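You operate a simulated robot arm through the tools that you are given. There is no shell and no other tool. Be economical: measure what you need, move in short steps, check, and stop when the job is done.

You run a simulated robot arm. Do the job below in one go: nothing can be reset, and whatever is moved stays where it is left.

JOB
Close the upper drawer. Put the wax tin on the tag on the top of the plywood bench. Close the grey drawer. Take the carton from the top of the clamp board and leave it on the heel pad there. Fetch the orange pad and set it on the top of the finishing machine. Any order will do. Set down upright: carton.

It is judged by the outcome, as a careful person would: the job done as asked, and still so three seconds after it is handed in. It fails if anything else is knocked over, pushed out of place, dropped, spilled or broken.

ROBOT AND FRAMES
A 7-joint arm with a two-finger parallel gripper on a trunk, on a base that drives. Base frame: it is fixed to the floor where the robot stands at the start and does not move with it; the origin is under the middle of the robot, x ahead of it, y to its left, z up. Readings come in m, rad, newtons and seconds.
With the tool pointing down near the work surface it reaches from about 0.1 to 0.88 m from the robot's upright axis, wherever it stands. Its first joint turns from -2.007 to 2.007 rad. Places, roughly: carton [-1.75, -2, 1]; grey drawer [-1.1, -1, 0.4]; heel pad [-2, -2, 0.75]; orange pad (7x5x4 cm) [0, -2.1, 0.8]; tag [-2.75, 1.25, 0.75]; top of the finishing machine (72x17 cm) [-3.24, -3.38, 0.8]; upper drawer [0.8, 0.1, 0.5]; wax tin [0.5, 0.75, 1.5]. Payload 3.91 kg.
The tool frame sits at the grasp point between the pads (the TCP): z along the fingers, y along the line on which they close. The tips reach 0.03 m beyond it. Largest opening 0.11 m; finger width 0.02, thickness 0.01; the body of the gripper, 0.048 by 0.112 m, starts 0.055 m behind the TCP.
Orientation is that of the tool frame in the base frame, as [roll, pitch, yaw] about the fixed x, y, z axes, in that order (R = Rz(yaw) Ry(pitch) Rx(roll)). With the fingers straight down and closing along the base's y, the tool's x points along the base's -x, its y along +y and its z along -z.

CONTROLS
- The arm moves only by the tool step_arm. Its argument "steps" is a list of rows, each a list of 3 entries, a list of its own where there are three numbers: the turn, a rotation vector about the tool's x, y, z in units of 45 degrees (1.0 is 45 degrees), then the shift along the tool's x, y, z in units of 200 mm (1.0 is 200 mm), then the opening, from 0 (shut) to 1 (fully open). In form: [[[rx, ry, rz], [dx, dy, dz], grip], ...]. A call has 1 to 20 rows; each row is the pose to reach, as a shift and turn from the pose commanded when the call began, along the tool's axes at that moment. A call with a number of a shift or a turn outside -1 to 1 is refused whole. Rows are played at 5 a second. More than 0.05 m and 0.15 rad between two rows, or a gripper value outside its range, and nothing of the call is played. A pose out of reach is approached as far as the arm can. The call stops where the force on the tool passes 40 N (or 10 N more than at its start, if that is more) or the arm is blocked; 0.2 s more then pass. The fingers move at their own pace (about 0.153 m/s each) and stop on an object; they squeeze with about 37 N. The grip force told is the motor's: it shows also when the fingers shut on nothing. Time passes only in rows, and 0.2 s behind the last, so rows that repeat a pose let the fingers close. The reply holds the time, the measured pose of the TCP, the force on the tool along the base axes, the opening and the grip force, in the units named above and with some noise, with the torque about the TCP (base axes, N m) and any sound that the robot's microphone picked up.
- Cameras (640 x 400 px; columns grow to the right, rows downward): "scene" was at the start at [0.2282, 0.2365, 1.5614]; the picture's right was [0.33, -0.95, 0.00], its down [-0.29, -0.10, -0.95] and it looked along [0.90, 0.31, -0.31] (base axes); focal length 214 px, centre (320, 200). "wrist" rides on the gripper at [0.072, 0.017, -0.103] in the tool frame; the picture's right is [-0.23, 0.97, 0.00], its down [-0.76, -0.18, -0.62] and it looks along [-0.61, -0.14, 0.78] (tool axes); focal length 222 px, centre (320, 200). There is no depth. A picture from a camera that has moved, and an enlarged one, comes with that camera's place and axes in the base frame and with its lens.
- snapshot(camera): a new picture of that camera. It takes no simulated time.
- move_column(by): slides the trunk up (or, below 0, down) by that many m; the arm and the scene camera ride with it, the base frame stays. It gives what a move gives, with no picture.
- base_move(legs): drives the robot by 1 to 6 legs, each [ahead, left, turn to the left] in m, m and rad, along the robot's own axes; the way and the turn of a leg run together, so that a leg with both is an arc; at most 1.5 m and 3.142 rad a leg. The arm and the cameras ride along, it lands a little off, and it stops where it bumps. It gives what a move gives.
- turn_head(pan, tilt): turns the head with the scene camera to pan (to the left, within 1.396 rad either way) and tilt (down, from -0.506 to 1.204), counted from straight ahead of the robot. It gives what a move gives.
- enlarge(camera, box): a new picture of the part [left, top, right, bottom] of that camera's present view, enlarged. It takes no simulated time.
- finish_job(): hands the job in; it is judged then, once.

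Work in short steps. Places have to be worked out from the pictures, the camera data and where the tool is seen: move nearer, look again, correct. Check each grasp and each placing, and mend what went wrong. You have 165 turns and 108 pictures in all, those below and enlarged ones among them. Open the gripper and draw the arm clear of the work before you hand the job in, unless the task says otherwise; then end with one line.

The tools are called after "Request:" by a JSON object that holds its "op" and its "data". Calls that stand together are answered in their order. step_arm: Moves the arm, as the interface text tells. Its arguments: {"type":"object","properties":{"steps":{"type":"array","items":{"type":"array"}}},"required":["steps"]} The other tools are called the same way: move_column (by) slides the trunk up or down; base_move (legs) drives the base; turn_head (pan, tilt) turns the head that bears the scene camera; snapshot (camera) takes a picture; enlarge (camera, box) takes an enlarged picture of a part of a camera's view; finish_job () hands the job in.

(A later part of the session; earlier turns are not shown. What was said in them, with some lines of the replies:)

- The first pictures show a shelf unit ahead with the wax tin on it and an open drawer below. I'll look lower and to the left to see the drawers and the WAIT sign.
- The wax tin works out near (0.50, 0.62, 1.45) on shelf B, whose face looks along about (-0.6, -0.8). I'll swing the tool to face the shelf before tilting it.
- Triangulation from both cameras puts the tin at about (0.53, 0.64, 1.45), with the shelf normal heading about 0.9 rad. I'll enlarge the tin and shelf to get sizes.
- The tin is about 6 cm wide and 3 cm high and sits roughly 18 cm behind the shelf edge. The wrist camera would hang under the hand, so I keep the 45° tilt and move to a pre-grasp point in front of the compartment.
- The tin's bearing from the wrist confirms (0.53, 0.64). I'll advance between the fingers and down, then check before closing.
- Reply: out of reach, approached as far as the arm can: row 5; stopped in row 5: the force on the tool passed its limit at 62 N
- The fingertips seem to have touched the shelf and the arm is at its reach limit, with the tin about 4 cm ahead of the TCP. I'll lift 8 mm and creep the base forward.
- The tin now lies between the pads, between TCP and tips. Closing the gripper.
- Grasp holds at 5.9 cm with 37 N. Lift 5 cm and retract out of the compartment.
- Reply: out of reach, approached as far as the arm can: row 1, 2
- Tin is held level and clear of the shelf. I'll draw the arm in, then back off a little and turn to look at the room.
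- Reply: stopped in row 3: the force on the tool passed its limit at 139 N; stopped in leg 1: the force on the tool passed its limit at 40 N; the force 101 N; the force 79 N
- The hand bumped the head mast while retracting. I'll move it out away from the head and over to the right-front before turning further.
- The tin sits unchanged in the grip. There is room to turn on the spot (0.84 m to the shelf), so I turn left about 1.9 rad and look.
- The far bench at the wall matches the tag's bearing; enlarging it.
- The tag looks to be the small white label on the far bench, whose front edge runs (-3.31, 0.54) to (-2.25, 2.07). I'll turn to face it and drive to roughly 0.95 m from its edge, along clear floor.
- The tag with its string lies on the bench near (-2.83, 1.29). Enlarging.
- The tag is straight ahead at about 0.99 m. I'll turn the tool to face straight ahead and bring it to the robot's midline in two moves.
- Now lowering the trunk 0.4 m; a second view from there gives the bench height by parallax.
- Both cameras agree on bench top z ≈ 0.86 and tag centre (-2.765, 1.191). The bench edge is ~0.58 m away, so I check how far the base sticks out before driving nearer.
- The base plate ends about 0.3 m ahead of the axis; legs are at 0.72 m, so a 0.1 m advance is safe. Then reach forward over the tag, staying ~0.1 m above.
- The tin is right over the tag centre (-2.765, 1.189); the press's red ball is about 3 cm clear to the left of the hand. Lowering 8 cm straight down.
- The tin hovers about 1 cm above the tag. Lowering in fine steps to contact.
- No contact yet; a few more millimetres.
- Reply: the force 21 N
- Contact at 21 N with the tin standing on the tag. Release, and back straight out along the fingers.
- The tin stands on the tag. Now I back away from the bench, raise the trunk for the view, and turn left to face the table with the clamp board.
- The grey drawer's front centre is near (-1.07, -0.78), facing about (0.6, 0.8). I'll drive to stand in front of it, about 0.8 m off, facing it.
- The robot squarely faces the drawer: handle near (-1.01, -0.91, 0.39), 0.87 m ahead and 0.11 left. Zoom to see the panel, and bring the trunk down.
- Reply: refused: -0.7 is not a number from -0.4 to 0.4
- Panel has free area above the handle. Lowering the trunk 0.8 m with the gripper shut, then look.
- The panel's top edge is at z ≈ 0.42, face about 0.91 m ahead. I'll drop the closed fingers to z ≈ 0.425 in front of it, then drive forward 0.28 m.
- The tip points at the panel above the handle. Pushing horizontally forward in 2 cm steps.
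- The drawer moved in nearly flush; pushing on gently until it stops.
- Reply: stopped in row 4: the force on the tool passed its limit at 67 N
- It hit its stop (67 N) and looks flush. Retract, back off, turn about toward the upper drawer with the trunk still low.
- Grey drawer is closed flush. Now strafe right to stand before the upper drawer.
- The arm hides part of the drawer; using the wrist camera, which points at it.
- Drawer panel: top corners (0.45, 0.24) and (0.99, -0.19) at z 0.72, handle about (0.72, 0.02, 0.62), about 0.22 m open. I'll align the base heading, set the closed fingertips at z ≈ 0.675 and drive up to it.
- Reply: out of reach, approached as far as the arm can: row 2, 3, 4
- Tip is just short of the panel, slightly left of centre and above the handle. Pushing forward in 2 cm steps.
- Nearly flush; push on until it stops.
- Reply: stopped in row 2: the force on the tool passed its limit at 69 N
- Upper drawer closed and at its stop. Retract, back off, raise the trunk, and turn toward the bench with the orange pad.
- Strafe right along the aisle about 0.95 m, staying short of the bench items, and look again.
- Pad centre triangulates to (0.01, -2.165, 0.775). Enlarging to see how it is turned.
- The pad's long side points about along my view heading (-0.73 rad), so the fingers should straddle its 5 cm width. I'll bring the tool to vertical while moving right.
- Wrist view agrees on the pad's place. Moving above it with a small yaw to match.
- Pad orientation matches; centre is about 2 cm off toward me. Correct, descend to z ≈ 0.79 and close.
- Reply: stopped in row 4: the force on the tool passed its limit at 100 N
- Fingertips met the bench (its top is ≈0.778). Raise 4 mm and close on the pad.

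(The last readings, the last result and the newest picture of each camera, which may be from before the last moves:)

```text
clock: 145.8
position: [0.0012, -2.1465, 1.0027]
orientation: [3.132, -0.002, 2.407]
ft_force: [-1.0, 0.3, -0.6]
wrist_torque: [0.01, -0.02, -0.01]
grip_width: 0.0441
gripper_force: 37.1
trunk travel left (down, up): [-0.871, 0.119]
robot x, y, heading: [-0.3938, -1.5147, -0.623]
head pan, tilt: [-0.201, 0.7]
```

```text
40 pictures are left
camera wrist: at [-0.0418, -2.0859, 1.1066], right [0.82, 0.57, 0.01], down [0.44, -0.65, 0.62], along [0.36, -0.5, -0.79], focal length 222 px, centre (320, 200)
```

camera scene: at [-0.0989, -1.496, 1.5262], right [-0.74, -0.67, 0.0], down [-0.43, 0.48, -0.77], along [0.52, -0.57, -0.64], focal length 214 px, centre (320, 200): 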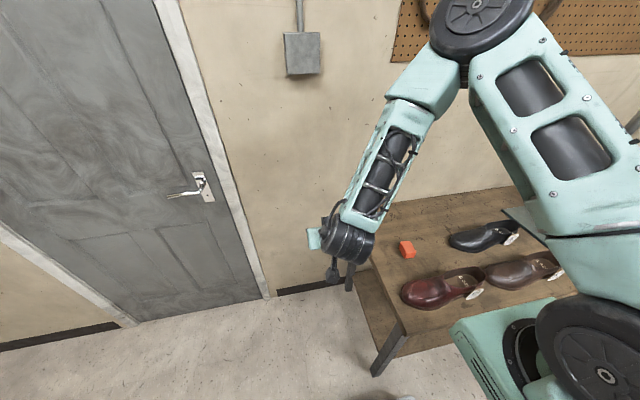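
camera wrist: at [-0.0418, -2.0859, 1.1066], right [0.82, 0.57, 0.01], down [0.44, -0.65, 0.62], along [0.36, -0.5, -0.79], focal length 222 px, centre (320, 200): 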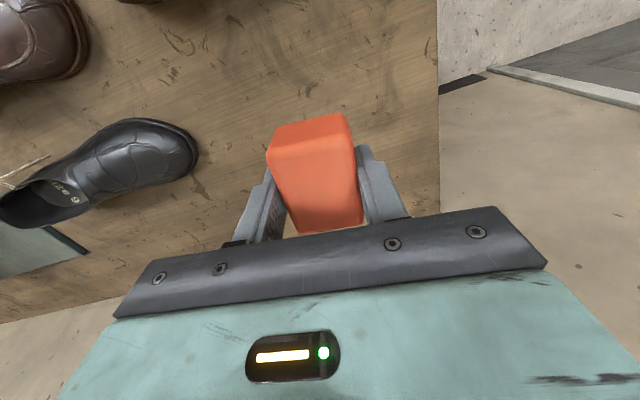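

The pad is held (4.4 cm, 37 N). I'll draw the arm toward the robot's midline, strafe back out, turn to face down the aisle and look.

Request:
{"op": "step_arm", "data": {"steps": [[[0, 0, 0], [0.1, 0.2, 0], 0.2], [[0, 0, 0], [0.2, 0.4, 0], 0.2], [[0, 0, 0], [0.3, 0.6, 0], 0.2], [[0, 0, 0], [0.4, 0.8, 0], 0.2], [[0, 0, 0], [0.5, 1.0, 0], 0.2]]}}

Request:
{"op": "base_move", "data": {"legs": [[0, 0.55, 0], [0, 0, -1.57]]}}

Request:
{"op": "turn_head", "data": {"pan": 0.0, "tilt": 0.5}}

Request:
{"op": "snapshot", "data": {"camera": "scene"}}

```text
clock: 147.0
position: [0.0611, -1.9317, 1.0074]
orientation: [3.129, -0.003, 2.404]
ft_force: [-0.2, 0.2, -0.4]
wrist_torque: [0.0, -0.03, -0.03]
grip_width: 0.0439
gripper_force: 37.2
trunk travel left (down, up): [-0.871, 0.119]
robot x, y, heading: [-0.3914, -1.5196, -0.631]
head pan, tilt: [-0.201, 0.7]
```

```text
clock: 154.0
position: [-0.4912, -1.5136, 1.0076]
orientation: [3.132, -0.001, 0.817]
ft_force: [0.2, -0.1, -0.1]
wrist_torque: [-0.02, 0.03, 0.01]
grip_width: 0.0437
gripper_force: 37.1
trunk travel left (down, up): [-0.871, 0.119]
robot x, y, heading: [-0.0664, -1.0718, -2.224]
head pan, tilt: [-0.201, 0.7]
```

```text
clock: 154.8
position: [-0.4912, -1.514, 1.0071]
orientation: [3.13, 0.0, 0.814]
ft_force: [0.6, -0.6, 0.0]
wrist_torque: [-0.01, 0.02, -0.02]
grip_width: 0.0437
gripper_force: 36.8
trunk travel left (down, up): [-0.871, 0.119]
robot x, y, heading: [-0.0644, -1.069, -2.22]
head pan, tilt: [0.0, 0.499]
```

```text
39 pictures are left
camera scene: at [-0.0468, -1.38, 1.5439], right [-0.8, 0.61, 0.0], down [0.29, 0.38, -0.88], along [-0.53, -0.7, -0.48], focal length 214 px, centre (320, 200)
```

scene: 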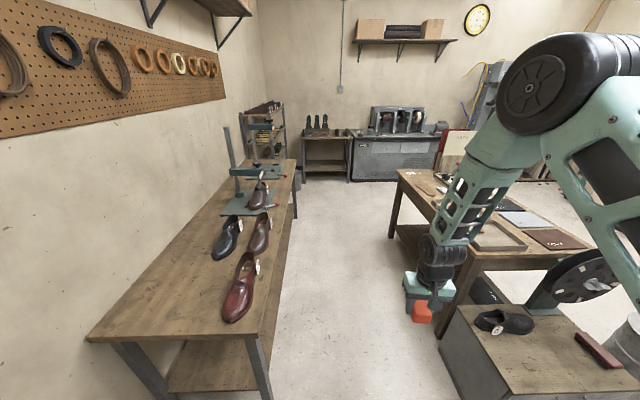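

The aisle is free: bench edge at q≈1.0, cabinet/table at q≈0.2 to 0.05, robot centred at 0.6. Driving ahead in legs and checking position.

Request:
{"op": "base_move", "data": {"legs": [[1.2, 0.02, 0.01]]}}

Request:
{"op": "snapshot", "data": {"camera": "scene"}}

```text
clock: 160.9
position: [-1.2045, -2.5012, 1.0074]
orientation: [3.13, -0.002, 0.826]
ft_force: [0.4, -0.1, -0.4]
wrist_torque: [0.0, -0.04, 0.02]
grip_width: 0.0439
gripper_force: 36.4
trunk travel left (down, up): [-0.871, 0.119]
robot x, y, heading: [-0.7841, -2.056, -2.217]
head pan, tilt: [0.0, 0.499]
```

```text
38 pictures are left
camera scene: at [-0.761, -2.363, 1.5439], right [-0.8, 0.6, 0.0], down [0.29, 0.38, -0.88], along [-0.53, -0.7, -0.48], focal length 214 px, centre (320, 200)
```

scene: 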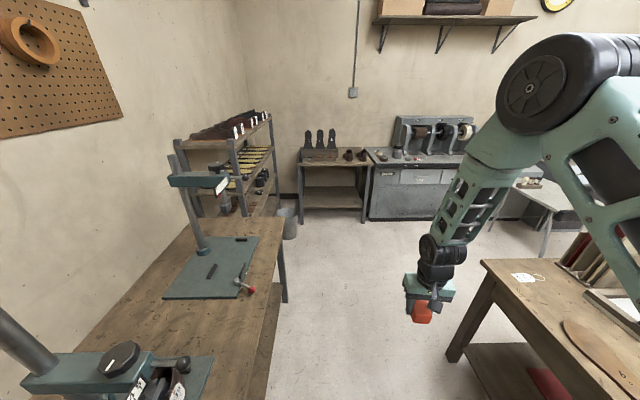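

Still well centred in the aisle. Zooming on the grey machine before going on.

Request:
{"op": "enlarge", "data": {"camera": "scene", "box": [340, 90, 500, 190]}}

Request:
{"op": "base_move", "data": {"legs": [[1.3, 0, 0]]}}

Request:
{"op": "turn_head", "data": {"pan": -0.6, "tilt": 0.5}}

Request:
{"op": "snapshot", "data": {"camera": "scene"}}

```text
4.00 times, centred on (420, 140) of scene
camera zoom: at [-0.761, -2.363, 1.5439], right [-0.8, 0.6, 0.0], down [0.29, 0.38, -0.88], along [-0.53, -0.7, -0.48], focal length 858 px, centre (-80, 440)
```

zoom: 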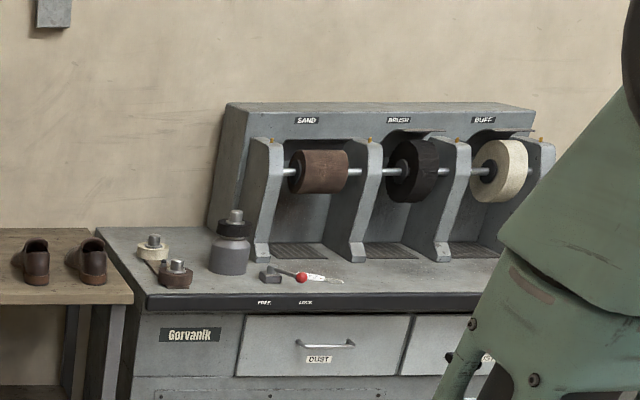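

```text
clock: 167.5
position: [-1.9701, -3.5661, 1.0074]
orientation: [3.132, -0.002, 0.846]
ft_force: [0.3, 0.3, -0.2]
wrist_torque: [0.01, -0.03, 0.01]
grip_width: 0.0438
gripper_force: 36.9
trunk travel left (down, up): [-0.871, 0.119]
robot x, y, heading: [-1.5588, -3.1132, -2.194]
head pan, tilt: [0.0, 0.499]
```

```text
clock: 168.5
position: [-1.9697, -3.566, 1.0075]
orientation: [3.131, -0.001, 0.844]
ft_force: [0.1, 0.0, -0.5]
wrist_torque: [-0.01, -0.03, -0.01]
grip_width: 0.0436
gripper_force: 37.0
trunk travel left (down, up): [-0.871, 0.119]
robot x, y, heading: [-1.5586, -3.1127, -2.199]
head pan, tilt: [-0.6, 0.499]
```

```text
36 pictures are left
camera scene: at [-1.5625, -3.3774, 1.5439], right [-0.34, 0.94, 0.0], down [0.45, 0.16, -0.88], along [-0.83, -0.3, -0.48], focal length 214 px, centre (320, 200)
```

scene: 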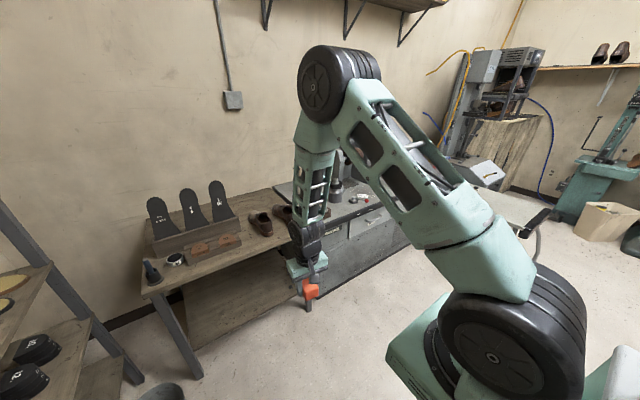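

The strip in front of the posts is the machine's top (front edge at u≈-4.5). I advance 0.42 m past the table end, then strafe right ~0.95 m.

Request:
{"op": "base_move", "data": {"legs": [[0.42, 0, 0], [0, -0.5, 0]]}}

Request:
{"op": "turn_head", "data": {"pan": -0.3, "tilt": 0.6}}

Request:
{"op": "snapshot", "data": {"camera": "scene"}}

```text
clock: 173.6
position: [-2.6247, -3.6081, 1.008]
orientation: [3.131, -0.001, 0.843]
ft_force: [-0.6, -0.4, -1.0]
wrist_torque: [-0.04, -0.03, 0.0]
grip_width: 0.0438
gripper_force: 36.9
trunk travel left (down, up): [-0.871, 0.119]
robot x, y, heading: [-2.2135, -3.1556, -2.196]
head pan, tilt: [-0.6, 0.499]
```

```text
clock: 174.4
position: [-2.624, -3.6078, 1.0074]
orientation: [3.131, -0.002, 0.844]
ft_force: [0.5, -0.3, -0.4]
wrist_torque: [-0.02, 0.0, -0.01]
grip_width: 0.0439
gripper_force: 37.1
trunk travel left (down, up): [-0.871, 0.119]
robot x, y, heading: [-2.21, -3.1533, -2.196]
head pan, tilt: [-0.3, 0.6]
```

```text
35 pictures are left
camera scene: at [-2.2005, -3.4418, 1.5348], right [-0.6, 0.8, 0.0], down [0.45, 0.34, -0.83], along [-0.66, -0.5, -0.56], focal length 214 px, centre (320, 200)
```

scene: 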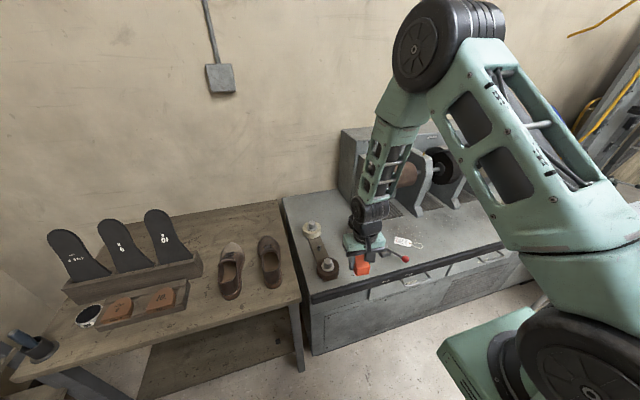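

Hand is at the strip's left end, in front of the jar. Strafing another 0.5 m right.

Request:
{"op": "base_move", "data": {"legs": [[0, -0.5, 0]]}}

Request:
{"op": "turn_head", "data": {"pan": 0.0, "tilt": 0.6}}

Request:
{"op": "snapshot", "data": {"camera": "scene"}}

Request:
{"op": "snapshot", "data": {"camera": "wrist"}}

```text
clock: 177.3
position: [-3.0265, -3.3162, 1.0082]
orientation: [3.133, -0.001, 0.841]
ft_force: [0.1, -0.2, -1.1]
wrist_torque: [0.01, 0.0, -0.01]
grip_width: 0.0436
gripper_force: 37.6
trunk travel left (down, up): [-0.871, 0.119]
robot x, y, heading: [-2.6124, -2.8644, -2.195]
head pan, tilt: [-0.3, 0.6]
```

```text
clock: 178.2
position: [-3.0276, -3.3158, 1.0073]
orientation: [3.131, -0.002, 0.841]
ft_force: [0.2, 0.2, 0.0]
wrist_torque: [0.02, 0.02, 0.01]
grip_width: 0.0435
gripper_force: 36.0
trunk travel left (down, up): [-0.871, 0.119]
robot x, y, heading: [-2.6145, -2.862, -2.196]
head pan, tilt: [0.0, 0.6]
```

```text
34 pictures are left
camera scene: at [-2.5848, -3.1698, 1.5348], right [-0.81, 0.59, 0.0], down [0.33, 0.46, -0.83], along [-0.48, -0.67, -0.56], focal length 214 px, centre (320, 200)
```

scene: 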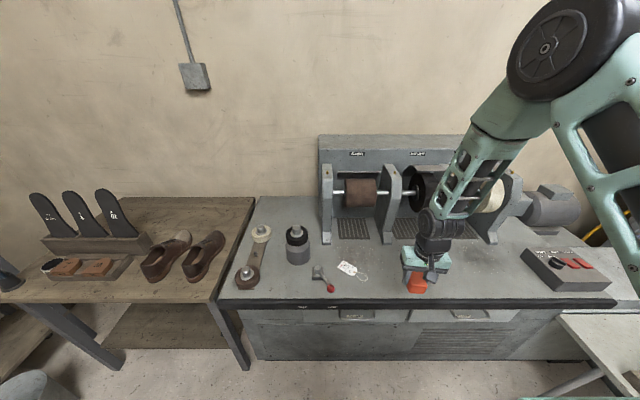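

```text
33 pictures are left
camera wrist: at [-2.9672, -3.2713, 1.1118], right [0.57, -0.82, 0.01], down [-0.65, -0.45, 0.62], along [-0.5, -0.36, -0.79], focal length 222 px, centre (320, 200)
```

wrist: 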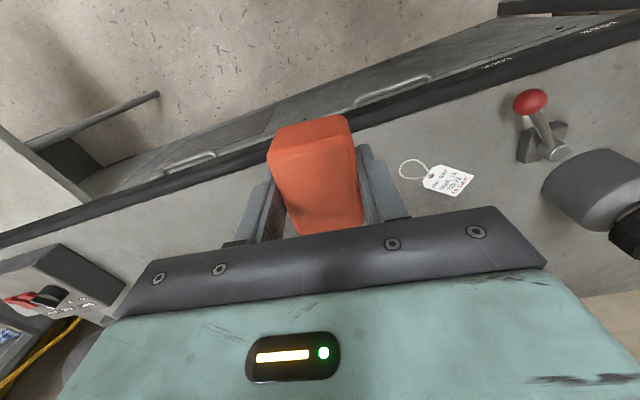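

The strip is at z ≈ 0.80, edge u≈-4.52, posts u≈-4.81; free between the tag and the switch block. I move the pad to about (-3.21, -3.39), 4 cm above the surface.

Request:
{"op": "step_arm", "data": {"steps": [[[0, 0, 0], [-0.17, -0.085, 0.1], 0.2], [[0, 0, 0], [-0.34, -0.17, 0.2], 0.2], [[0, 0, 0], [-0.51, -0.255, 0.3], 0.2], [[0, 0, 0], [-0.68, -0.34, 0.42], 0.2], [[0, 0, 0], [-0.82, -0.4, 0.55], 0.2], [[0, 0, 0], [-0.88, -0.43, 0.685], 0.2]]}}

Request:
{"op": "snapshot", "data": {"camera": "wrist"}}

Request:
{"op": "enlarge", "data": {"camera": "scene", "box": [340, 180, 540, 305]}}

```text
clock: 179.6
position: [-3.2069, -3.3895, 0.8699]
orientation: [3.13, -0.004, 0.842]
ft_force: [-0.3, 0.6, 0.0]
wrist_torque: [0.01, 0.0, 0.01]
grip_width: 0.0438
gripper_force: 37.2
trunk travel left (down, up): [-0.871, 0.119]
robot x, y, heading: [-2.6133, -2.8657, -2.197]
head pan, tilt: [0.0, 0.6]
```

```text
32 pictures are left
camera wrist: at [-3.1485, -3.3453, 0.9736], right [0.57, -0.82, 0.01], down [-0.65, -0.45, 0.62], along [-0.5, -0.36, -0.79], focal length 222 px, centre (320, 200)
```

wrist: 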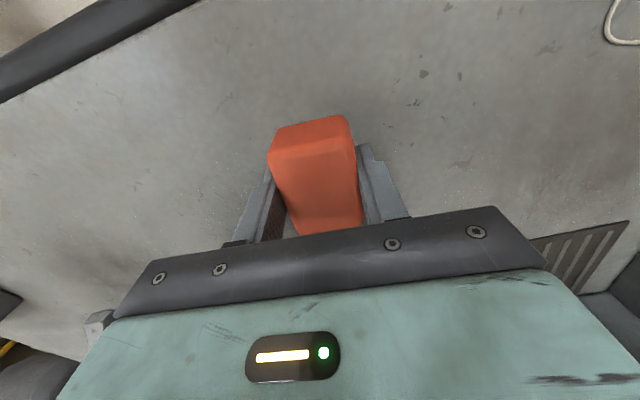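

```text
3.20 times, centred on (440, 242) of scene
camera zoom: at [-2.5845, -3.1696, 1.5349], right [-0.81, 0.59, 0.0], down [0.33, 0.46, -0.83], along [-0.48, -0.67, -0.56], focal length 686 px, centre (-64, 64)
```

zoom: 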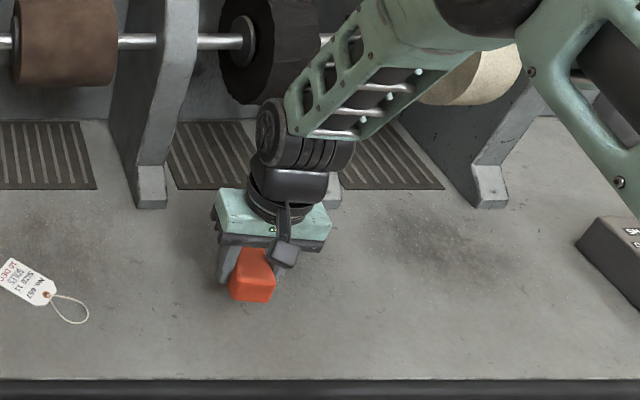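

In the middle of the clear strip. Lowering to contact in fine steps.

Request:
{"op": "step_arm", "data": {"steps": [[[0, 0, 0], [0, 0, 0.08], 0.2], [[0, 0, 0], [0, 0, 0.14], 0.2], [[0, 0, 0], [0, 0, 0.16], 0.2], [[0, 0, 0], [0, 0, 0.175], 0.2]]}}

```text
clock: 180.6
position: [-3.2068, -3.3906, 0.8345]
orientation: [3.131, -0.002, 0.84]
ft_force: [-0.2, 0.3, -0.4]
wrist_torque: [0.0, -0.01, 0.02]
grip_width: 0.0437
gripper_force: 36.9
trunk travel left (down, up): [-0.871, 0.119]
robot x, y, heading: [-2.6144, -2.8632, -2.199]
head pan, tilt: [0.0, 0.6]
```

Request:
{"op": "step_arm", "data": {"steps": [[[0, 0, 0], [0, 0, 0.015], 0.2], [[0, 0, 0], [0, 0, 0.03], 0.2], [[0, 0, 0], [0, 0, 0.045], 0.2]]}}

```text
clock: 181.2
position: [-3.2075, -3.3924, 0.8325]
orientation: [3.132, 0.0, 0.84]
ft_force: [5.7, 4.6, 24.4]
wrist_torque: [0.48, -0.12, -0.05]
grip_width: 0.0438
gripper_force: 36.8
trunk travel left (down, up): [-0.871, 0.119]
robot x, y, heading: [-2.6107, -2.862, -2.2]
head pan, tilt: [0.0, 0.6]
stopped in row 3: the force on the tool passed its limit at 43 N (the readings are from after the stop); the commanded pose is now the measured one
```

Contact made. Release and lift straight up.

Request:
{"op": "step_arm", "data": {"steps": [[[0, 0, 0], [0, 0, -0.005], 0.55], [[0, 0, 0], [0, 0, -0.005], 0.65], [[0, 0, 0], [0, 0, -0.005], 0.65], [[0, 0, 0], [0, 0, -0.15], 0.65], [[0, 0, 0], [0, 0, -0.35], 0.65], [[0, 0, 0], [0, 0, -0.55], 0.65], [[0, 0, 0], [0, 0, -0.75], 0.65], [[0, 0, 0], [0, 0, -0.95], 0.65]]}}

Request:
{"op": "enlarge", "data": {"camera": "scene", "box": [340, 180, 540, 305]}}

```text
clock: 183.0
position: [-3.2098, -3.3898, 1.0183]
orientation: [3.134, 0.0, 0.839]
ft_force: [-0.3, 0.9, -1.0]
wrist_torque: [-0.02, 0.01, 0.0]
grip_width: 0.0716
gripper_force: 0.0
trunk travel left (down, up): [-0.871, 0.119]
robot x, y, heading: [-2.6166, -2.8657, -2.195]
head pan, tilt: [0.0, 0.6]
```

```text
3.20 times, centred on (440, 242) of scene
camera zoom: at [-2.5851, -3.1701, 1.5347], right [-0.81, 0.59, 0.0], down [0.33, 0.46, -0.82], along [-0.48, -0.67, -0.57], focal length 686 px, centre (-64, 64)
```

zoom: 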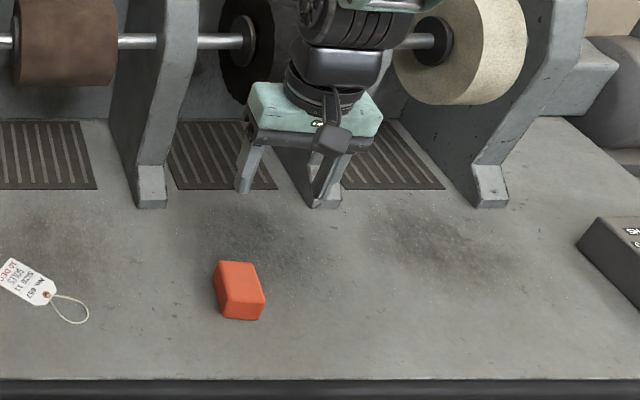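

The pad sits on the machine top. Next the carton: I retrace to the aisle (arm drawn back), turn to face the clamp-board table from the aisle side and look.

Request:
{"op": "step_arm", "data": {"steps": [[[0, 0, 0], [0.2, 0.08, -0.05], 0.65], [[0, 0, 0], [0.4, 0.16, -0.1], 0.65], [[0, 0, 0], [0.6, 0.24, -0.15], 0.65], [[0, 0, 0], [0.8, 0.32, -0.2], 0.65], [[0, 0, 0], [0.98, 0.4, -0.25], 0.65]]}}

Request:
{"op": "base_move", "data": {"legs": [[0, 0.98, 0], [0, 0, -1.585]]}}

Request:
{"op": "turn_head", "data": {"pan": -0.6, "tilt": 0.5}}

Request:
{"op": "snapshot", "data": {"camera": "scene"}}

```text
clock: 184.2
position: [-3.0185, -3.2954, 1.0698]
orientation: [3.132, 0.001, 0.838]
ft_force: [-0.5, -0.1, 0.0]
wrist_torque: [0.0, -0.04, 0.0]
grip_width: 0.0717
gripper_force: 0.1
trunk travel left (down, up): [-0.871, 0.119]
robot x, y, heading: [-2.6147, -2.8642, -2.198]
head pan, tilt: [0.0, 0.6]
```

```text
clock: 193.2
position: [-2.251, -3.0416, 1.0696]
orientation: [3.133, 0.001, -0.709]
ft_force: [-1.2, -0.5, 0.4]
wrist_torque: [-0.01, 0.03, -0.01]
grip_width: 0.0715
gripper_force: 0.0
trunk travel left (down, up): [-0.871, 0.119]
robot x, y, heading: [-1.8102, -3.4347, 2.537]
head pan, tilt: [0.0, 0.6]
```

```text
clock: 194.2
position: [-2.2506, -3.0414, 1.0708]
orientation: [3.133, 0.0, -0.71]
ft_force: [0.6, -0.1, 0.4]
wrist_torque: [0.01, 0.01, 0.0]
grip_width: 0.0716
gripper_force: 0.0
trunk travel left (down, up): [-0.871, 0.119]
robot x, y, heading: [-1.8086, -3.4349, 2.537]
head pan, tilt: [-0.6, 0.499]
```

```text
29 pictures are left
camera scene: at [-2.0777, -3.4386, 1.5439], right [0.93, 0.36, 0.0], down [0.17, -0.45, -0.88], along [-0.31, 0.82, -0.48], focal length 214 px, centre (320, 200)
```

scene: 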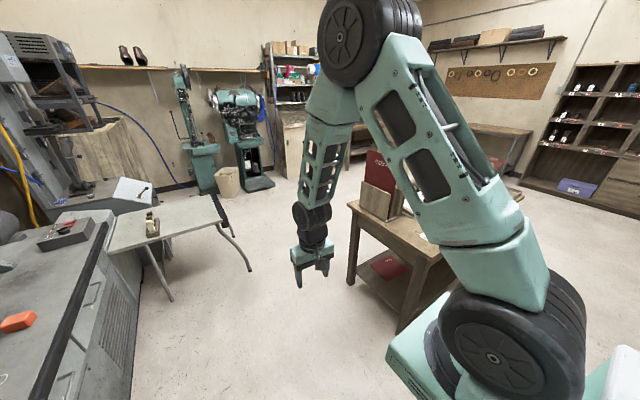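

Table with the upright panels is to my right. Panel edge lies at q≈-0.3 while my hand stays near q≈0, so I can strafe right 1.05 m along the aisle.

Request:
{"op": "base_move", "data": {"legs": [[0, -1.05, -0.03]]}}

Request:
{"op": "turn_head", "data": {"pan": 0.0, "tilt": 0.7}}

Request:
{"op": "snapshot", "data": {"camera": "scene"}}

Request:
{"op": "snapshot", "data": {"camera": "wrist"}}

```text
clock: 199.6
position: [-1.6316, -2.1753, 1.0695]
orientation: [3.133, -0.001, -0.737]
ft_force: [-0.2, 0.5, 0.0]
wrist_torque: [0.02, 0.04, 0.01]
grip_width: 0.0716
gripper_force: 0.0
trunk travel left (down, up): [-0.871, 0.119]
robot x, y, heading: [-1.2012, -2.5835, 2.508]
head pan, tilt: [-0.6, 0.499]
```

```text
clock: 200.6
position: [-1.6314, -2.1751, 1.0695]
orientation: [3.132, -0.001, -0.734]
ft_force: [-0.4, -0.1, 0.6]
wrist_torque: [0.02, -0.02, 0.03]
grip_width: 0.0716
gripper_force: 0.0
trunk travel left (down, up): [-0.871, 0.119]
robot x, y, heading: [-1.1983, -2.5791, 2.511]
head pan, tilt: [0.0, 0.7]
```

```text
28 pictures are left
camera scene: at [-1.5075, -2.6121, 1.5262], right [0.59, 0.81, 0.0], down [0.52, -0.38, -0.77], along [-0.62, 0.45, -0.64], focal length 214 px, centre (320, 200)
```

scene: 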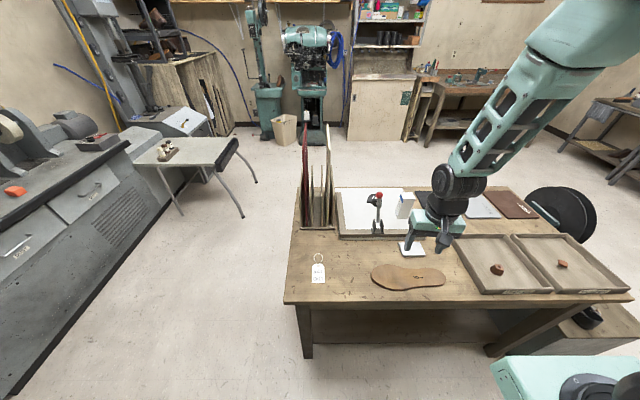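

```text
27 pictures are left
camera wrist: at [-1.5887, -2.2338, 1.1739], right [-0.82, -0.57, 0.01], down [-0.44, 0.65, 0.62], along [-0.36, 0.51, -0.78], focal length 222 px, centre (320, 200)
```

wrist: 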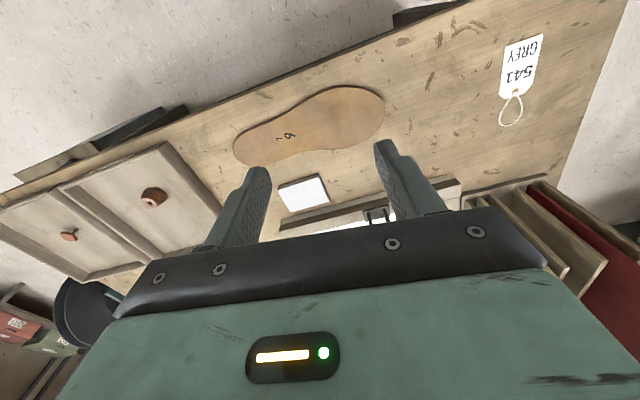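

The board with red-knobbed clamp and the carton are ahead. Enlarging.

Request:
{"op": "enlarge", "data": {"camera": "scene", "box": [290, 160, 450, 260]}}

```text
4.00 times, centred on (370, 210) of scene
camera zoom: at [-1.5075, -2.6121, 1.5262], right [0.59, 0.81, 0.0], down [0.52, -0.38, -0.77], along [-0.62, 0.45, -0.64], focal length 858 px, centre (120, 160)
```

zoom: 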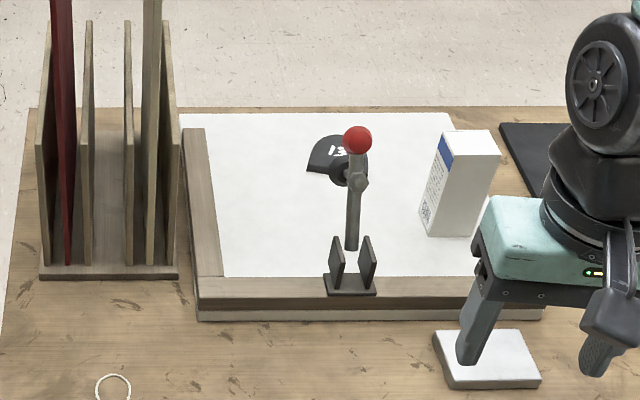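

Reach to the heel pad from this side would be marginal (~0.88 m) and behind the clamp knob, so the far side of the table is better. I strafe back out of the aisle, then cross in front of the grey cabinet.

Request:
{"op": "base_move", "data": {"legs": [[0, -0.97, 0], [0, -0.97, 0]]}}

Request:
{"op": "turn_head", "data": {"pan": 0.3, "tilt": 0.6}}

Request:
{"op": "snapshot", "data": {"camera": "scene"}}

```text
clock: 210.3
position: [-0.5004, -0.6041, 1.0703]
orientation: [3.134, 0.001, -0.72]
ft_force: [-0.5, 1.0, -0.2]
wrist_torque: [0.01, -0.01, 0.0]
grip_width: 0.0717
gripper_force: 0.1
trunk travel left (down, up): [-0.871, 0.119]
robot x, y, heading: [-0.0625, -0.9999, 2.525]
head pan, tilt: [0.0, 0.7]
```

```text
clock: 211.1
position: [-0.5001, -0.6037, 1.0711]
orientation: [3.132, 0.0, -0.719]
ft_force: [0.2, -0.9, -0.6]
wrist_torque: [0.02, -0.03, -0.01]
grip_width: 0.0716
gripper_force: 0.1
trunk travel left (down, up): [-0.871, 0.119]
robot x, y, heading: [-0.0635, -1.0059, 2.525]
head pan, tilt: [0.3, 0.6]
```

```text
25 pictures are left
camera scene: at [-0.3846, -1.0604, 1.5348], right [0.31, 0.95, 0.0], down [0.54, -0.18, -0.82], along [-0.78, 0.26, -0.57], focal length 214 px, centre (320, 200)
```

scene: 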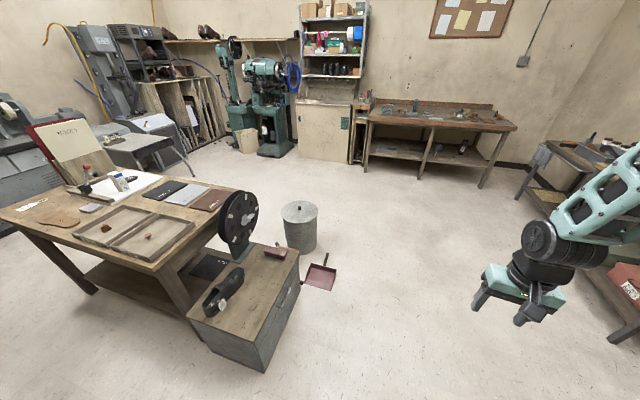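

The way across is clear past the dustpan. Drive ahead 2.2 m and then turn about to face the table's other side.

Request:
{"op": "base_move", "data": {"legs": [[1.1, -0.06, 0], [1.15, -0.03, 0], [0, 0, 3.11]]}}

Request:
{"op": "turn_head", "data": {"pan": -0.6, "tilt": 0.5}}

Request:
{"op": "snapshot", "data": {"camera": "scene"}}

```text
clock: 229.4
position: [-1.4034, -0.0642, 1.0701]
orientation: [3.132, 0.001, 2.431]
ft_force: [-0.4, 0.0, -0.2]
wrist_torque: [0.01, -0.03, -0.01]
grip_width: 0.0714
gripper_force: 0.0
trunk travel left (down, up): [-0.871, 0.119]
robot x, y, heading: [-1.8415, 0.332, -0.61]
head pan, tilt: [0.3, 0.6]
```

```text
clock: 230.6
position: [-1.403, -0.064, 1.0698]
orientation: [3.133, -0.001, 2.432]
ft_force: [-0.1, 0.8, -0.2]
wrist_torque: [0.0, 0.01, -0.03]
grip_width: 0.0715
gripper_force: 0.0
trunk travel left (down, up): [-0.871, 0.119]
robot x, y, heading: [-1.8409, 0.3317, -0.605]
head pan, tilt: [-0.6, 0.499]
```

```text
24 pictures are left
camera scene: at [-1.5793, 0.335, 1.5439], right [-0.93, -0.36, 0.0], down [-0.17, 0.45, -0.88], along [0.31, -0.82, -0.48], focal length 214 px, centre (320, 200)
```

scene: 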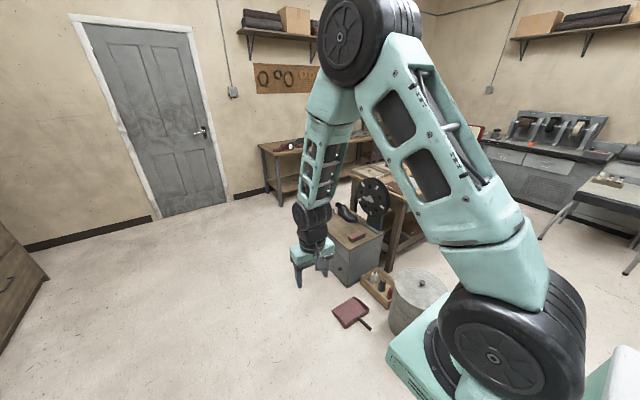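

Now strafe right about 1.78 m to come level with the clamp board on the table's other side.

Request:
{"op": "base_move", "data": {"legs": [[0, -0.89, 0], [0, -0.89, -0.03]]}}

Request:
{"op": "turn_head", "data": {"pan": -0.1, "tilt": 0.6}}

Request:
{"op": "snapshot", "data": {"camera": "scene"}}

```text
clock: 239.6
position: [-2.4569, -1.5261, 1.0704]
orientation: [3.133, 0.001, 2.393]
ft_force: [0.3, 0.7, -0.3]
wrist_torque: [-0.01, 0.0, -0.01]
grip_width: 0.0714
gripper_force: 0.0
trunk travel left (down, up): [-0.871, 0.119]
robot x, y, heading: [-2.8817, -1.114, -0.644]
head pan, tilt: [-0.6, 0.499]
```

```text
clock: 240.5
position: [-2.4577, -1.526, 1.07]
orientation: [3.134, -0.002, 2.391]
ft_force: [-0.7, 0.2, 1.0]
wrist_torque: [0.0, 0.02, 0.01]
grip_width: 0.0716
gripper_force: 0.0
trunk travel left (down, up): [-0.871, 0.119]
robot x, y, heading: [-2.8825, -1.111, -0.645]
head pan, tilt: [-0.099, 0.6]
```

```text
23 pictures are left
camera scene: at [-2.5817, -1.0934, 1.5348], right [-0.68, -0.73, 0.0], down [-0.41, 0.38, -0.83], along [0.6, -0.56, -0.56], focal length 214 px, centre (320, 200)
```

scene: 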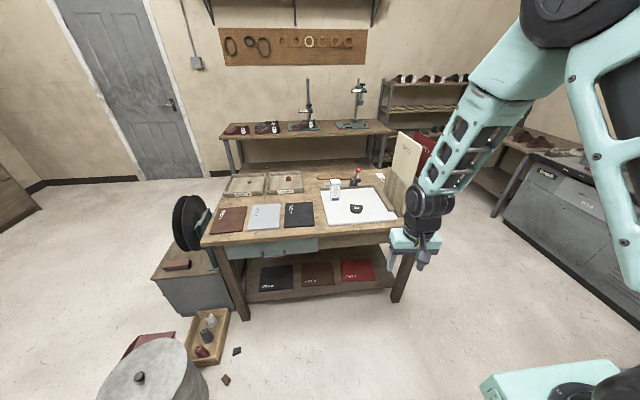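

Excellent view: carton ≈(-1.88, -1.87), heel pad ≈(-2.01, -1.91), no obstacle between. Drive ahead 0.5 m (table edge at 0.94 m), then look closely.

Request:
{"op": "base_move", "data": {"legs": [[0.5, 0, 0]]}}

Request:
{"op": "turn_head", "data": {"pan": -0.2, "tilt": 0.75}}

Request:
{"op": "enlarge", "data": {"camera": "scene", "box": [220, 90, 460, 240]}}

Request:
{"op": "snapshot", "data": {"camera": "wrist"}}

```text
clock: 243.5
position: [-2.0557, -1.8309, 1.0702]
orientation: [3.133, -0.001, 2.389]
ft_force: [0.2, -0.1, 0.4]
wrist_torque: [-0.01, 0.02, 0.0]
grip_width: 0.0716
gripper_force: 0.0
trunk travel left (down, up): [-0.871, 0.119]
robot x, y, heading: [-2.4821, -1.4159, -0.649]
head pan, tilt: [-0.099, 0.6]
```

```text
clock: 244.2
position: [-2.0541, -1.8296, 1.0691]
orientation: [3.131, -0.001, 2.391]
ft_force: [-0.6, 1.2, 0.0]
wrist_torque: [0.03, 0.01, 0.05]
grip_width: 0.0715
gripper_force: 0.2
trunk travel left (down, up): [-0.871, 0.119]
robot x, y, heading: [-2.4782, -1.4133, -0.649]
head pan, tilt: [-0.201, 0.75]
```

```text
2.67 times, centred on (340, 165) of scene
camera zoom: at [-2.1893, -1.3998, 1.522], right [-0.75, -0.66, 0.0], down [-0.45, 0.51, -0.73], along [0.48, -0.55, -0.68], focal length 572 px, centre (267, 293)
```

zoom: 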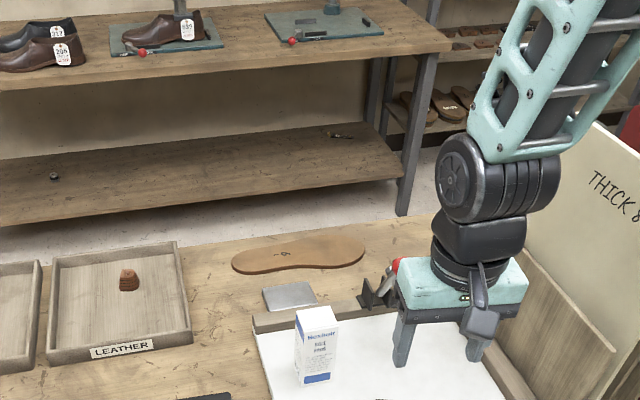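

```text
21 pictures are left
camera wrist: at [-2.0975, -1.7677, 1.1739], right [0.83, 0.56, 0.01], down [0.43, -0.65, 0.62], along [0.35, -0.51, -0.78], focal length 222 px, centre (320, 200)
```

wrist: 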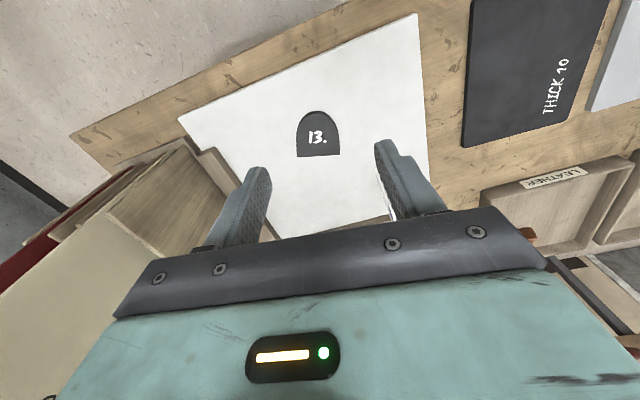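

Carton: centre ≈(-1.865, -1.873), 5.2 cm wide across, top z ≈0.94; heel pad centre ≈(-2.02, -1.886), top ≈0.83. Moving above the carton with a slight yaw to match it.

Request:
{"op": "step_arm", "data": {"steps": [[[0, 0, -0.03], [-0.17, 0.1, 0], 0.8], [[0, 0, -0.06], [-0.34, 0.2, 0], 0.8], [[0, 0, -0.09], [-0.5, 0.3, 0], 0.8], [[0, 0, -0.12], [-0.67, 0.39, 0], 0.8], [[0, 0, -0.14], [-0.8375, 0.4875, 0], 0.8]]}}

Request:
{"op": "snapshot", "data": {"camera": "wrist"}}

Request:
{"op": "enlarge", "data": {"camera": "scene", "box": [240, 130, 480, 280]}}

```text
clock: 245.4
position: [-1.8673, -1.875, 1.0731]
orientation: [3.134, 0.0, 2.501]
ft_force: [-0.7, 0.7, 0.4]
wrist_torque: [0.0, 0.01, -0.01]
grip_width: 0.0881
gripper_force: 0.0
trunk travel left (down, up): [-0.871, 0.119]
robot x, y, heading: [-2.4733, -1.4161, -0.65]
head pan, tilt: [-0.201, 0.75]
```

```text
20 pictures are left
camera wrist: at [-1.9159, -1.8167, 1.1765], right [0.76, 0.64, 0.01], down [0.5, -0.6, 0.62], along [0.41, -0.47, -0.78], focal length 222 px, centre (320, 200)
```

wrist: 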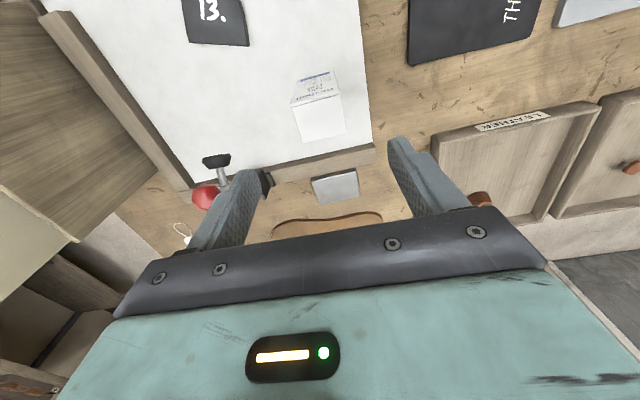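

```text
2.67 times, centred on (360, 205) of scene
camera zoom: at [-2.1898, -1.3998, 1.522], right [-0.75, -0.66, 0.0], down [-0.45, 0.51, -0.73], along [0.48, -0.55, -0.68], focal length 572 px, centre (213, 187)
```

zoom: 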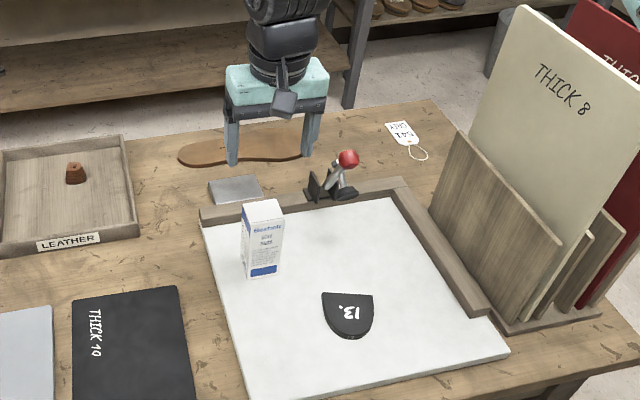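

The fingers are centred and aligned over the carton. Descend to z ≈ 0.905.

Request:
{"op": "step_arm", "data": {"steps": [[[0, 0, 0], [0, 0.008, 0.2], 0.8], [[0, 0, 0], [0, 0.008, 0.4], 0.8], [[0, 0, 0], [0, 0.008, 0.6], 0.8], [[0, 0, 0], [0, 0.008, 0.74], 0.8], [[0, 0, 0], [0, 0.008, 0.84], 0.8]]}}

Request:
{"op": "snapshot", "data": {"camera": "wrist"}}

```text
clock: 246.6
position: [-1.8625, -1.8702, 0.9045]
orientation: [3.129, 0.002, 2.5]
ft_force: [-0.3, 0.0, -0.5]
wrist_torque: [-0.01, -0.02, -0.01]
grip_width: 0.0882
gripper_force: 0.0
trunk travel left (down, up): [-0.871, 0.119]
robot x, y, heading: [-2.4772, -1.4168, -0.647]
head pan, tilt: [-0.201, 0.75]
```

```text
18 pictures are left
camera wrist: at [-1.9133, -1.8121, 1.0076], right [0.76, 0.64, 0.01], down [0.5, -0.6, 0.62], along [0.41, -0.47, -0.78], focal length 222 px, centre (320, 200)
```

wrist: 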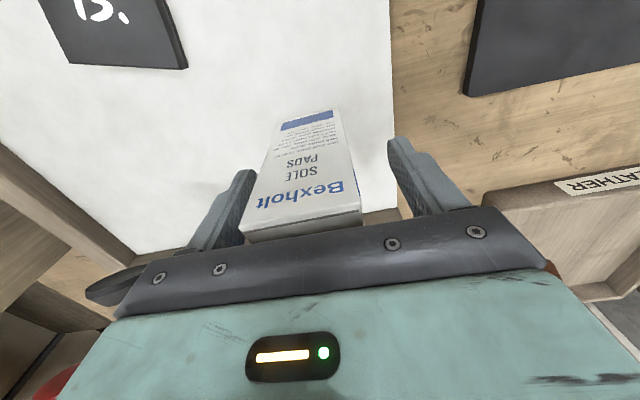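

The carton is between the fingers, slightly toward one; shift 9 mm and close.

Request:
{"op": "step_arm", "data": {"steps": [[[0, 0, 0], [0, -0.04, 0], 0.8], [[0, 0, 0], [0, -0.04, 0], 0.65], [[0, 0, 0], [0, -0.04, 0], 0.5], [[0, 0, 0], [0, -0.04, 0], 0.4], [[0, 0, 0], [0, -0.04, 0], 0.3], [[0, 0, 0], [0, -0.04, 0], 0.3]]}}

Request:
{"op": "snapshot", "data": {"camera": "wrist"}}

```text
clock: 248.0
position: [-1.8705, -1.8763, 0.9042]
orientation: [3.134, 0.001, 2.501]
ft_force: [-0.1, -0.8, -0.3]
wrist_torque: [-0.02, 0.01, 0.01]
grip_width: 0.0516
gripper_force: 37.2
trunk travel left (down, up): [-0.871, 0.119]
robot x, y, heading: [-2.4789, -1.417, -0.652]
head pan, tilt: [-0.201, 0.75]
```

```text
17 pictures are left
camera wrist: at [-1.9181, -1.8193, 1.0073], right [0.76, 0.64, 0.01], down [0.5, -0.6, 0.62], along [0.41, -0.47, -0.78], focal length 222 px, centre (320, 200)
```

wrist: 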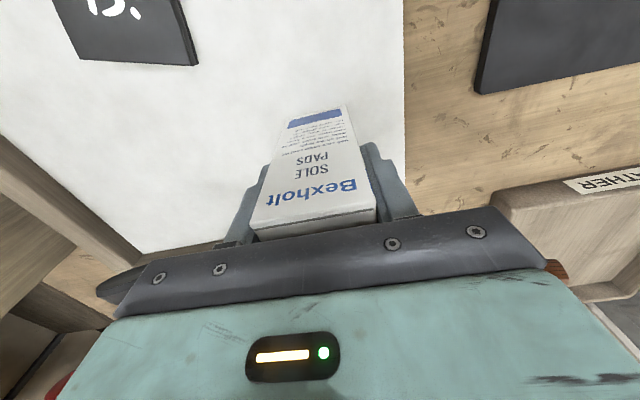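

Grip firm at 5.2 cm. Lift 6 cm and carry over the heel pad.

Request:
{"op": "step_arm", "data": {"steps": [[[0, 0, 0], [0, 0, -0.1], 0.3], [[0, 0, 0], [0, 0, -0.2], 0.3], [[0, 0, 0], [0, 0, -0.3], 0.3], [[0, 0, 0], [0.15, -0.12, -0.3], 0.3], [[0, 0, 0], [0.3, -0.245, -0.3], 0.3], [[0, 0, 0], [0.45, -0.37, -0.3], 0.3], [[0, 0, 0], [0.595, -0.485, -0.3], 0.3]]}}

Request:
{"op": "snapshot", "data": {"camera": "wrist"}}

Request:
{"op": "enlarge", "data": {"camera": "scene", "box": [270, 150, 430, 250]}}

```text
clock: 249.6
position: [-2.0242, -1.8844, 0.9625]
orientation: [3.132, 0.001, 2.5]
ft_force: [0.4, 0.1, -1.1]
wrist_torque: [0.01, -0.03, 0.0]
grip_width: 0.0514
gripper_force: 37.0
trunk travel left (down, up): [-0.871, 0.119]
robot x, y, heading: [-2.4788, -1.4147, -0.65]
head pan, tilt: [-0.201, 0.75]
```

```text
16 pictures are left
camera wrist: at [-2.0725, -1.8262, 1.0663], right [0.76, 0.64, 0.01], down [0.5, -0.6, 0.62], along [0.41, -0.47, -0.78], focal length 222 px, centre (320, 200)
```

wrist: 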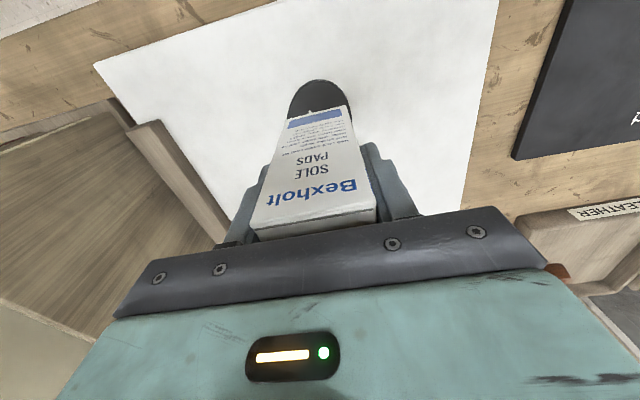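

```text
4.00 times, centred on (350, 200) of scene
camera zoom: at [-2.1889, -1.3996, 1.5219], right [-0.75, -0.66, 0.0], down [-0.45, 0.51, -0.73], along [0.48, -0.55, -0.68], focal length 858 px, centre (200, 200)
```

zoom: 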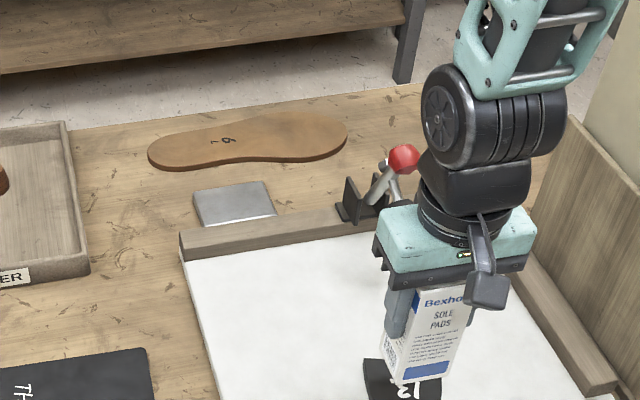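

Carton centre is over the heel pad centre (-2.02, -1.885). Lowering to near contact, then fine.

Request:
{"op": "step_arm", "data": {"steps": [[[0, 0, 0], [0, 0, 0.08], 0.3], [[0, 0, 0], [0, 0, 0.15], 0.3], [[0, 0, 0], [0, 0, 0.19], 0.3], [[0, 0, 0], [0, 0, 0.205], 0.3], [[0, 0, 0], [0, 0, 0.22], 0.3]]}}

```text
clock: 250.8
position: [-2.0226, -1.8849, 0.9183]
orientation: [3.132, 0.001, 2.503]
ft_force: [-0.8, -0.4, -0.2]
wrist_torque: [0.01, 0.0, -0.01]
grip_width: 0.0514
gripper_force: 37.2
trunk travel left (down, up): [-0.871, 0.119]
robot x, y, heading: [-2.4789, -1.4153, -0.65]
head pan, tilt: [-0.201, 0.75]
```

Request:
{"op": "step_arm", "data": {"steps": [[[0, 0, 0], [0, 0, 0.012], 0.3], [[0, 0, 0], [0, 0, 0.024], 0.3], [[0, 0, 0], [0, 0, 0.036], 0.3]]}}

Request:
{"op": "enlarge", "data": {"camera": "scene", "box": [300, 170, 460, 270]}}

```text
clock: 251.6
position: [-2.0214, -1.8837, 0.9122]
orientation: [3.134, 0.005, 2.502]
ft_force: [-0.8, 1.0, 31.6]
wrist_torque: [-0.41, 0.2, 0.04]
grip_width: 0.0515
gripper_force: 36.7
trunk travel left (down, up): [-0.871, 0.119]
robot x, y, heading: [-2.4795, -1.4177, -0.647]
head pan, tilt: [-0.201, 0.75]
```

```text
4.00 times, centred on (380, 220) of scene
camera zoom: at [-2.1903, -1.3988, 1.5225], right [-0.75, -0.66, 0.0], down [-0.45, 0.51, -0.73], along [0.48, -0.55, -0.68], focal length 858 px, centre (80, 120)
```

zoom: 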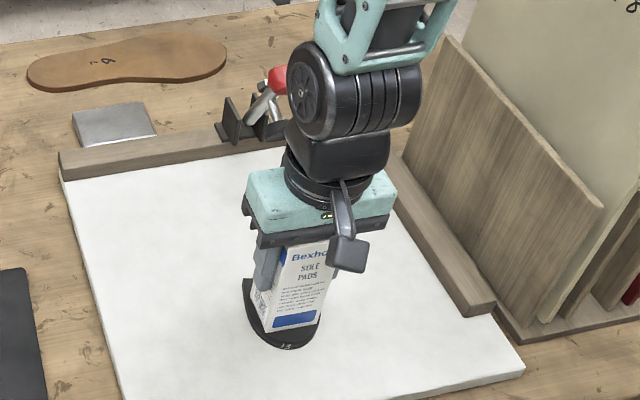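

Contact at 32 N, carton within the heel pad. Relieve slightly, open, and lift straight up.

Request:
{"op": "step_arm", "data": {"steps": [[[0, 0, 0], [0, 0, -0.008], 0.3], [[0, 0, 0], [0, 0, -0.008], 0.6], [[0, 0, 0], [0, 0, -0.008], 0.75], [[0, 0, 0], [0, 0, -0.008], 0.75], [[0, 0, 0], [0, 0, -0.1], 0.75], [[0, 0, 0], [0, 0, -0.25], 0.75], [[0, 0, 0], [0, 0, -0.45], 0.75], [[0, 0, 0], [0, 0, -0.65], 0.75], [[0, 0, 0], [0, 0, -0.85], 0.75]]}}

Request:
{"op": "enlarge", "data": {"camera": "scene", "box": [300, 170, 460, 270]}}

Request:
{"op": "snapshot", "data": {"camera": "wrist"}}

```text
clock: 253.6
position: [-2.0236, -1.8868, 1.0805]
orientation: [3.133, 0.0, 2.501]
ft_force: [-0.2, -0.8, 0.4]
wrist_torque: [0.0, 0.02, 0.05]
grip_width: 0.0822
gripper_force: 0.1
trunk travel left (down, up): [-0.871, 0.119]
robot x, y, heading: [-2.4767, -1.4159, -0.643]
head pan, tilt: [-0.201, 0.75]
```

```text
4.00 times, centred on (380, 220) of scene
camera zoom: at [-2.189, -1.4001, 1.5218], right [-0.75, -0.66, 0.0], down [-0.45, 0.51, -0.73], along [0.48, -0.55, -0.68], focal length 858 px, centre (80, 120)
```

zoom: 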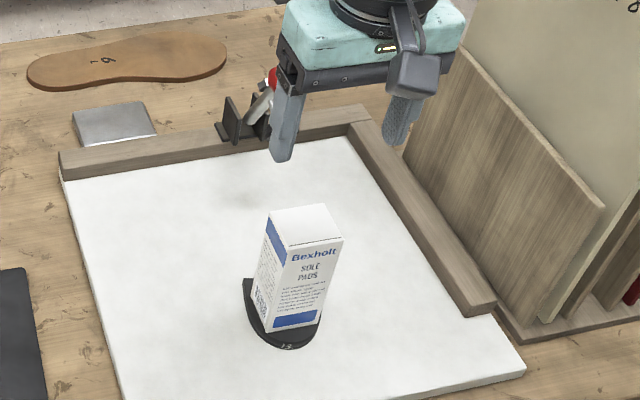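

```text
12 pictures are left
camera wrist: at [-2.0722, -1.8294, 1.185], right [0.76, 0.64, 0.01], down [0.5, -0.6, 0.62], along [0.41, -0.47, -0.78], focal length 222 px, centre (320, 200)
```

wrist: 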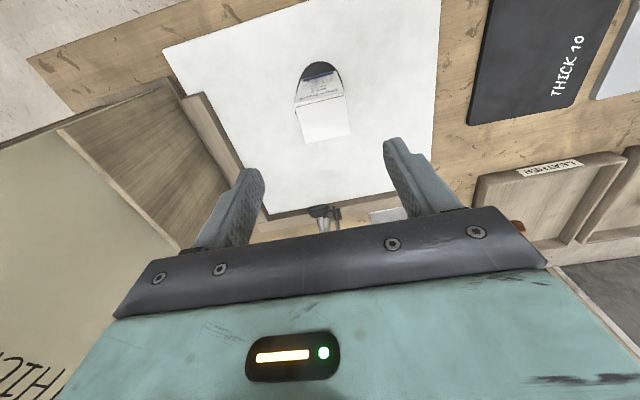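

The carton stands upright on the heel pad. Backing the robot away so the arm is clear, with one last look.

Request:
{"op": "base_move", "data": {"legs": [[-0.5, 0, 0]]}}

Request:
{"op": "turn_head", "data": {"pan": 0.0, "tilt": 0.5}}

Request:
{"op": "snapshot", "data": {"camera": "scene"}}

```text
clock: 256.4
position: [-2.4132, -1.5927, 1.0804]
orientation: [3.133, 0.002, 2.5]
ft_force: [0.1, -0.4, -0.3]
wrist_torque: [0.04, -0.02, 0.0]
grip_width: 0.0826
gripper_force: 0.0
trunk travel left (down, up): [-0.871, 0.119]
robot x, y, heading: [-2.8691, -1.1205, -0.643]
head pan, tilt: [-0.201, 0.75]
```

```text
clock: 257.2
position: [-2.4131, -1.5925, 1.0807]
orientation: [3.133, 0.001, 2.499]
ft_force: [-1.1, -0.5, 0.0]
wrist_torque: [-0.03, 0.0, 0.01]
grip_width: 0.0824
gripper_force: 0.0
trunk travel left (down, up): [-0.871, 0.119]
robot x, y, heading: [-2.8699, -1.1225, -0.646]
head pan, tilt: [0.0, 0.499]
```

```text
11 pictures are left
camera scene: at [-2.5601, -1.0987, 1.5438], right [-0.6, -0.8, 0.0], down [-0.38, 0.29, -0.88], along [0.7, -0.53, -0.48], focal length 214 px, centre (320, 200)
```

scene: 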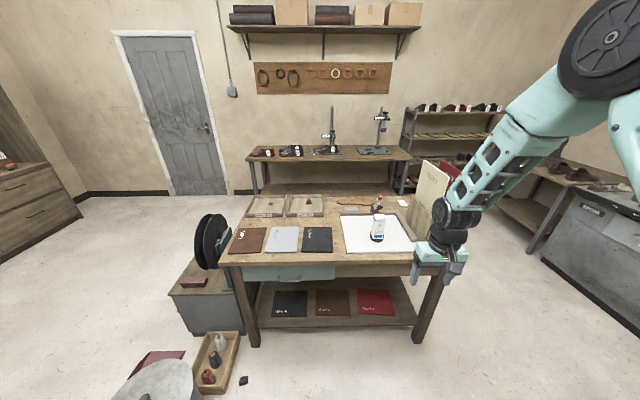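

Everything is in place, the upper drawer shows flush at the left, and the arm is clear with the gripper open. Handing in.

Request:
{"op": "finish_job", "data": {}}

```text
The job is handed in.
```

All five parts are done and the job is handed in: both drawers are closed, the wax tin is on its tag, the orange pad is on the finishing machine, and the carton stands upright on the heel pad.
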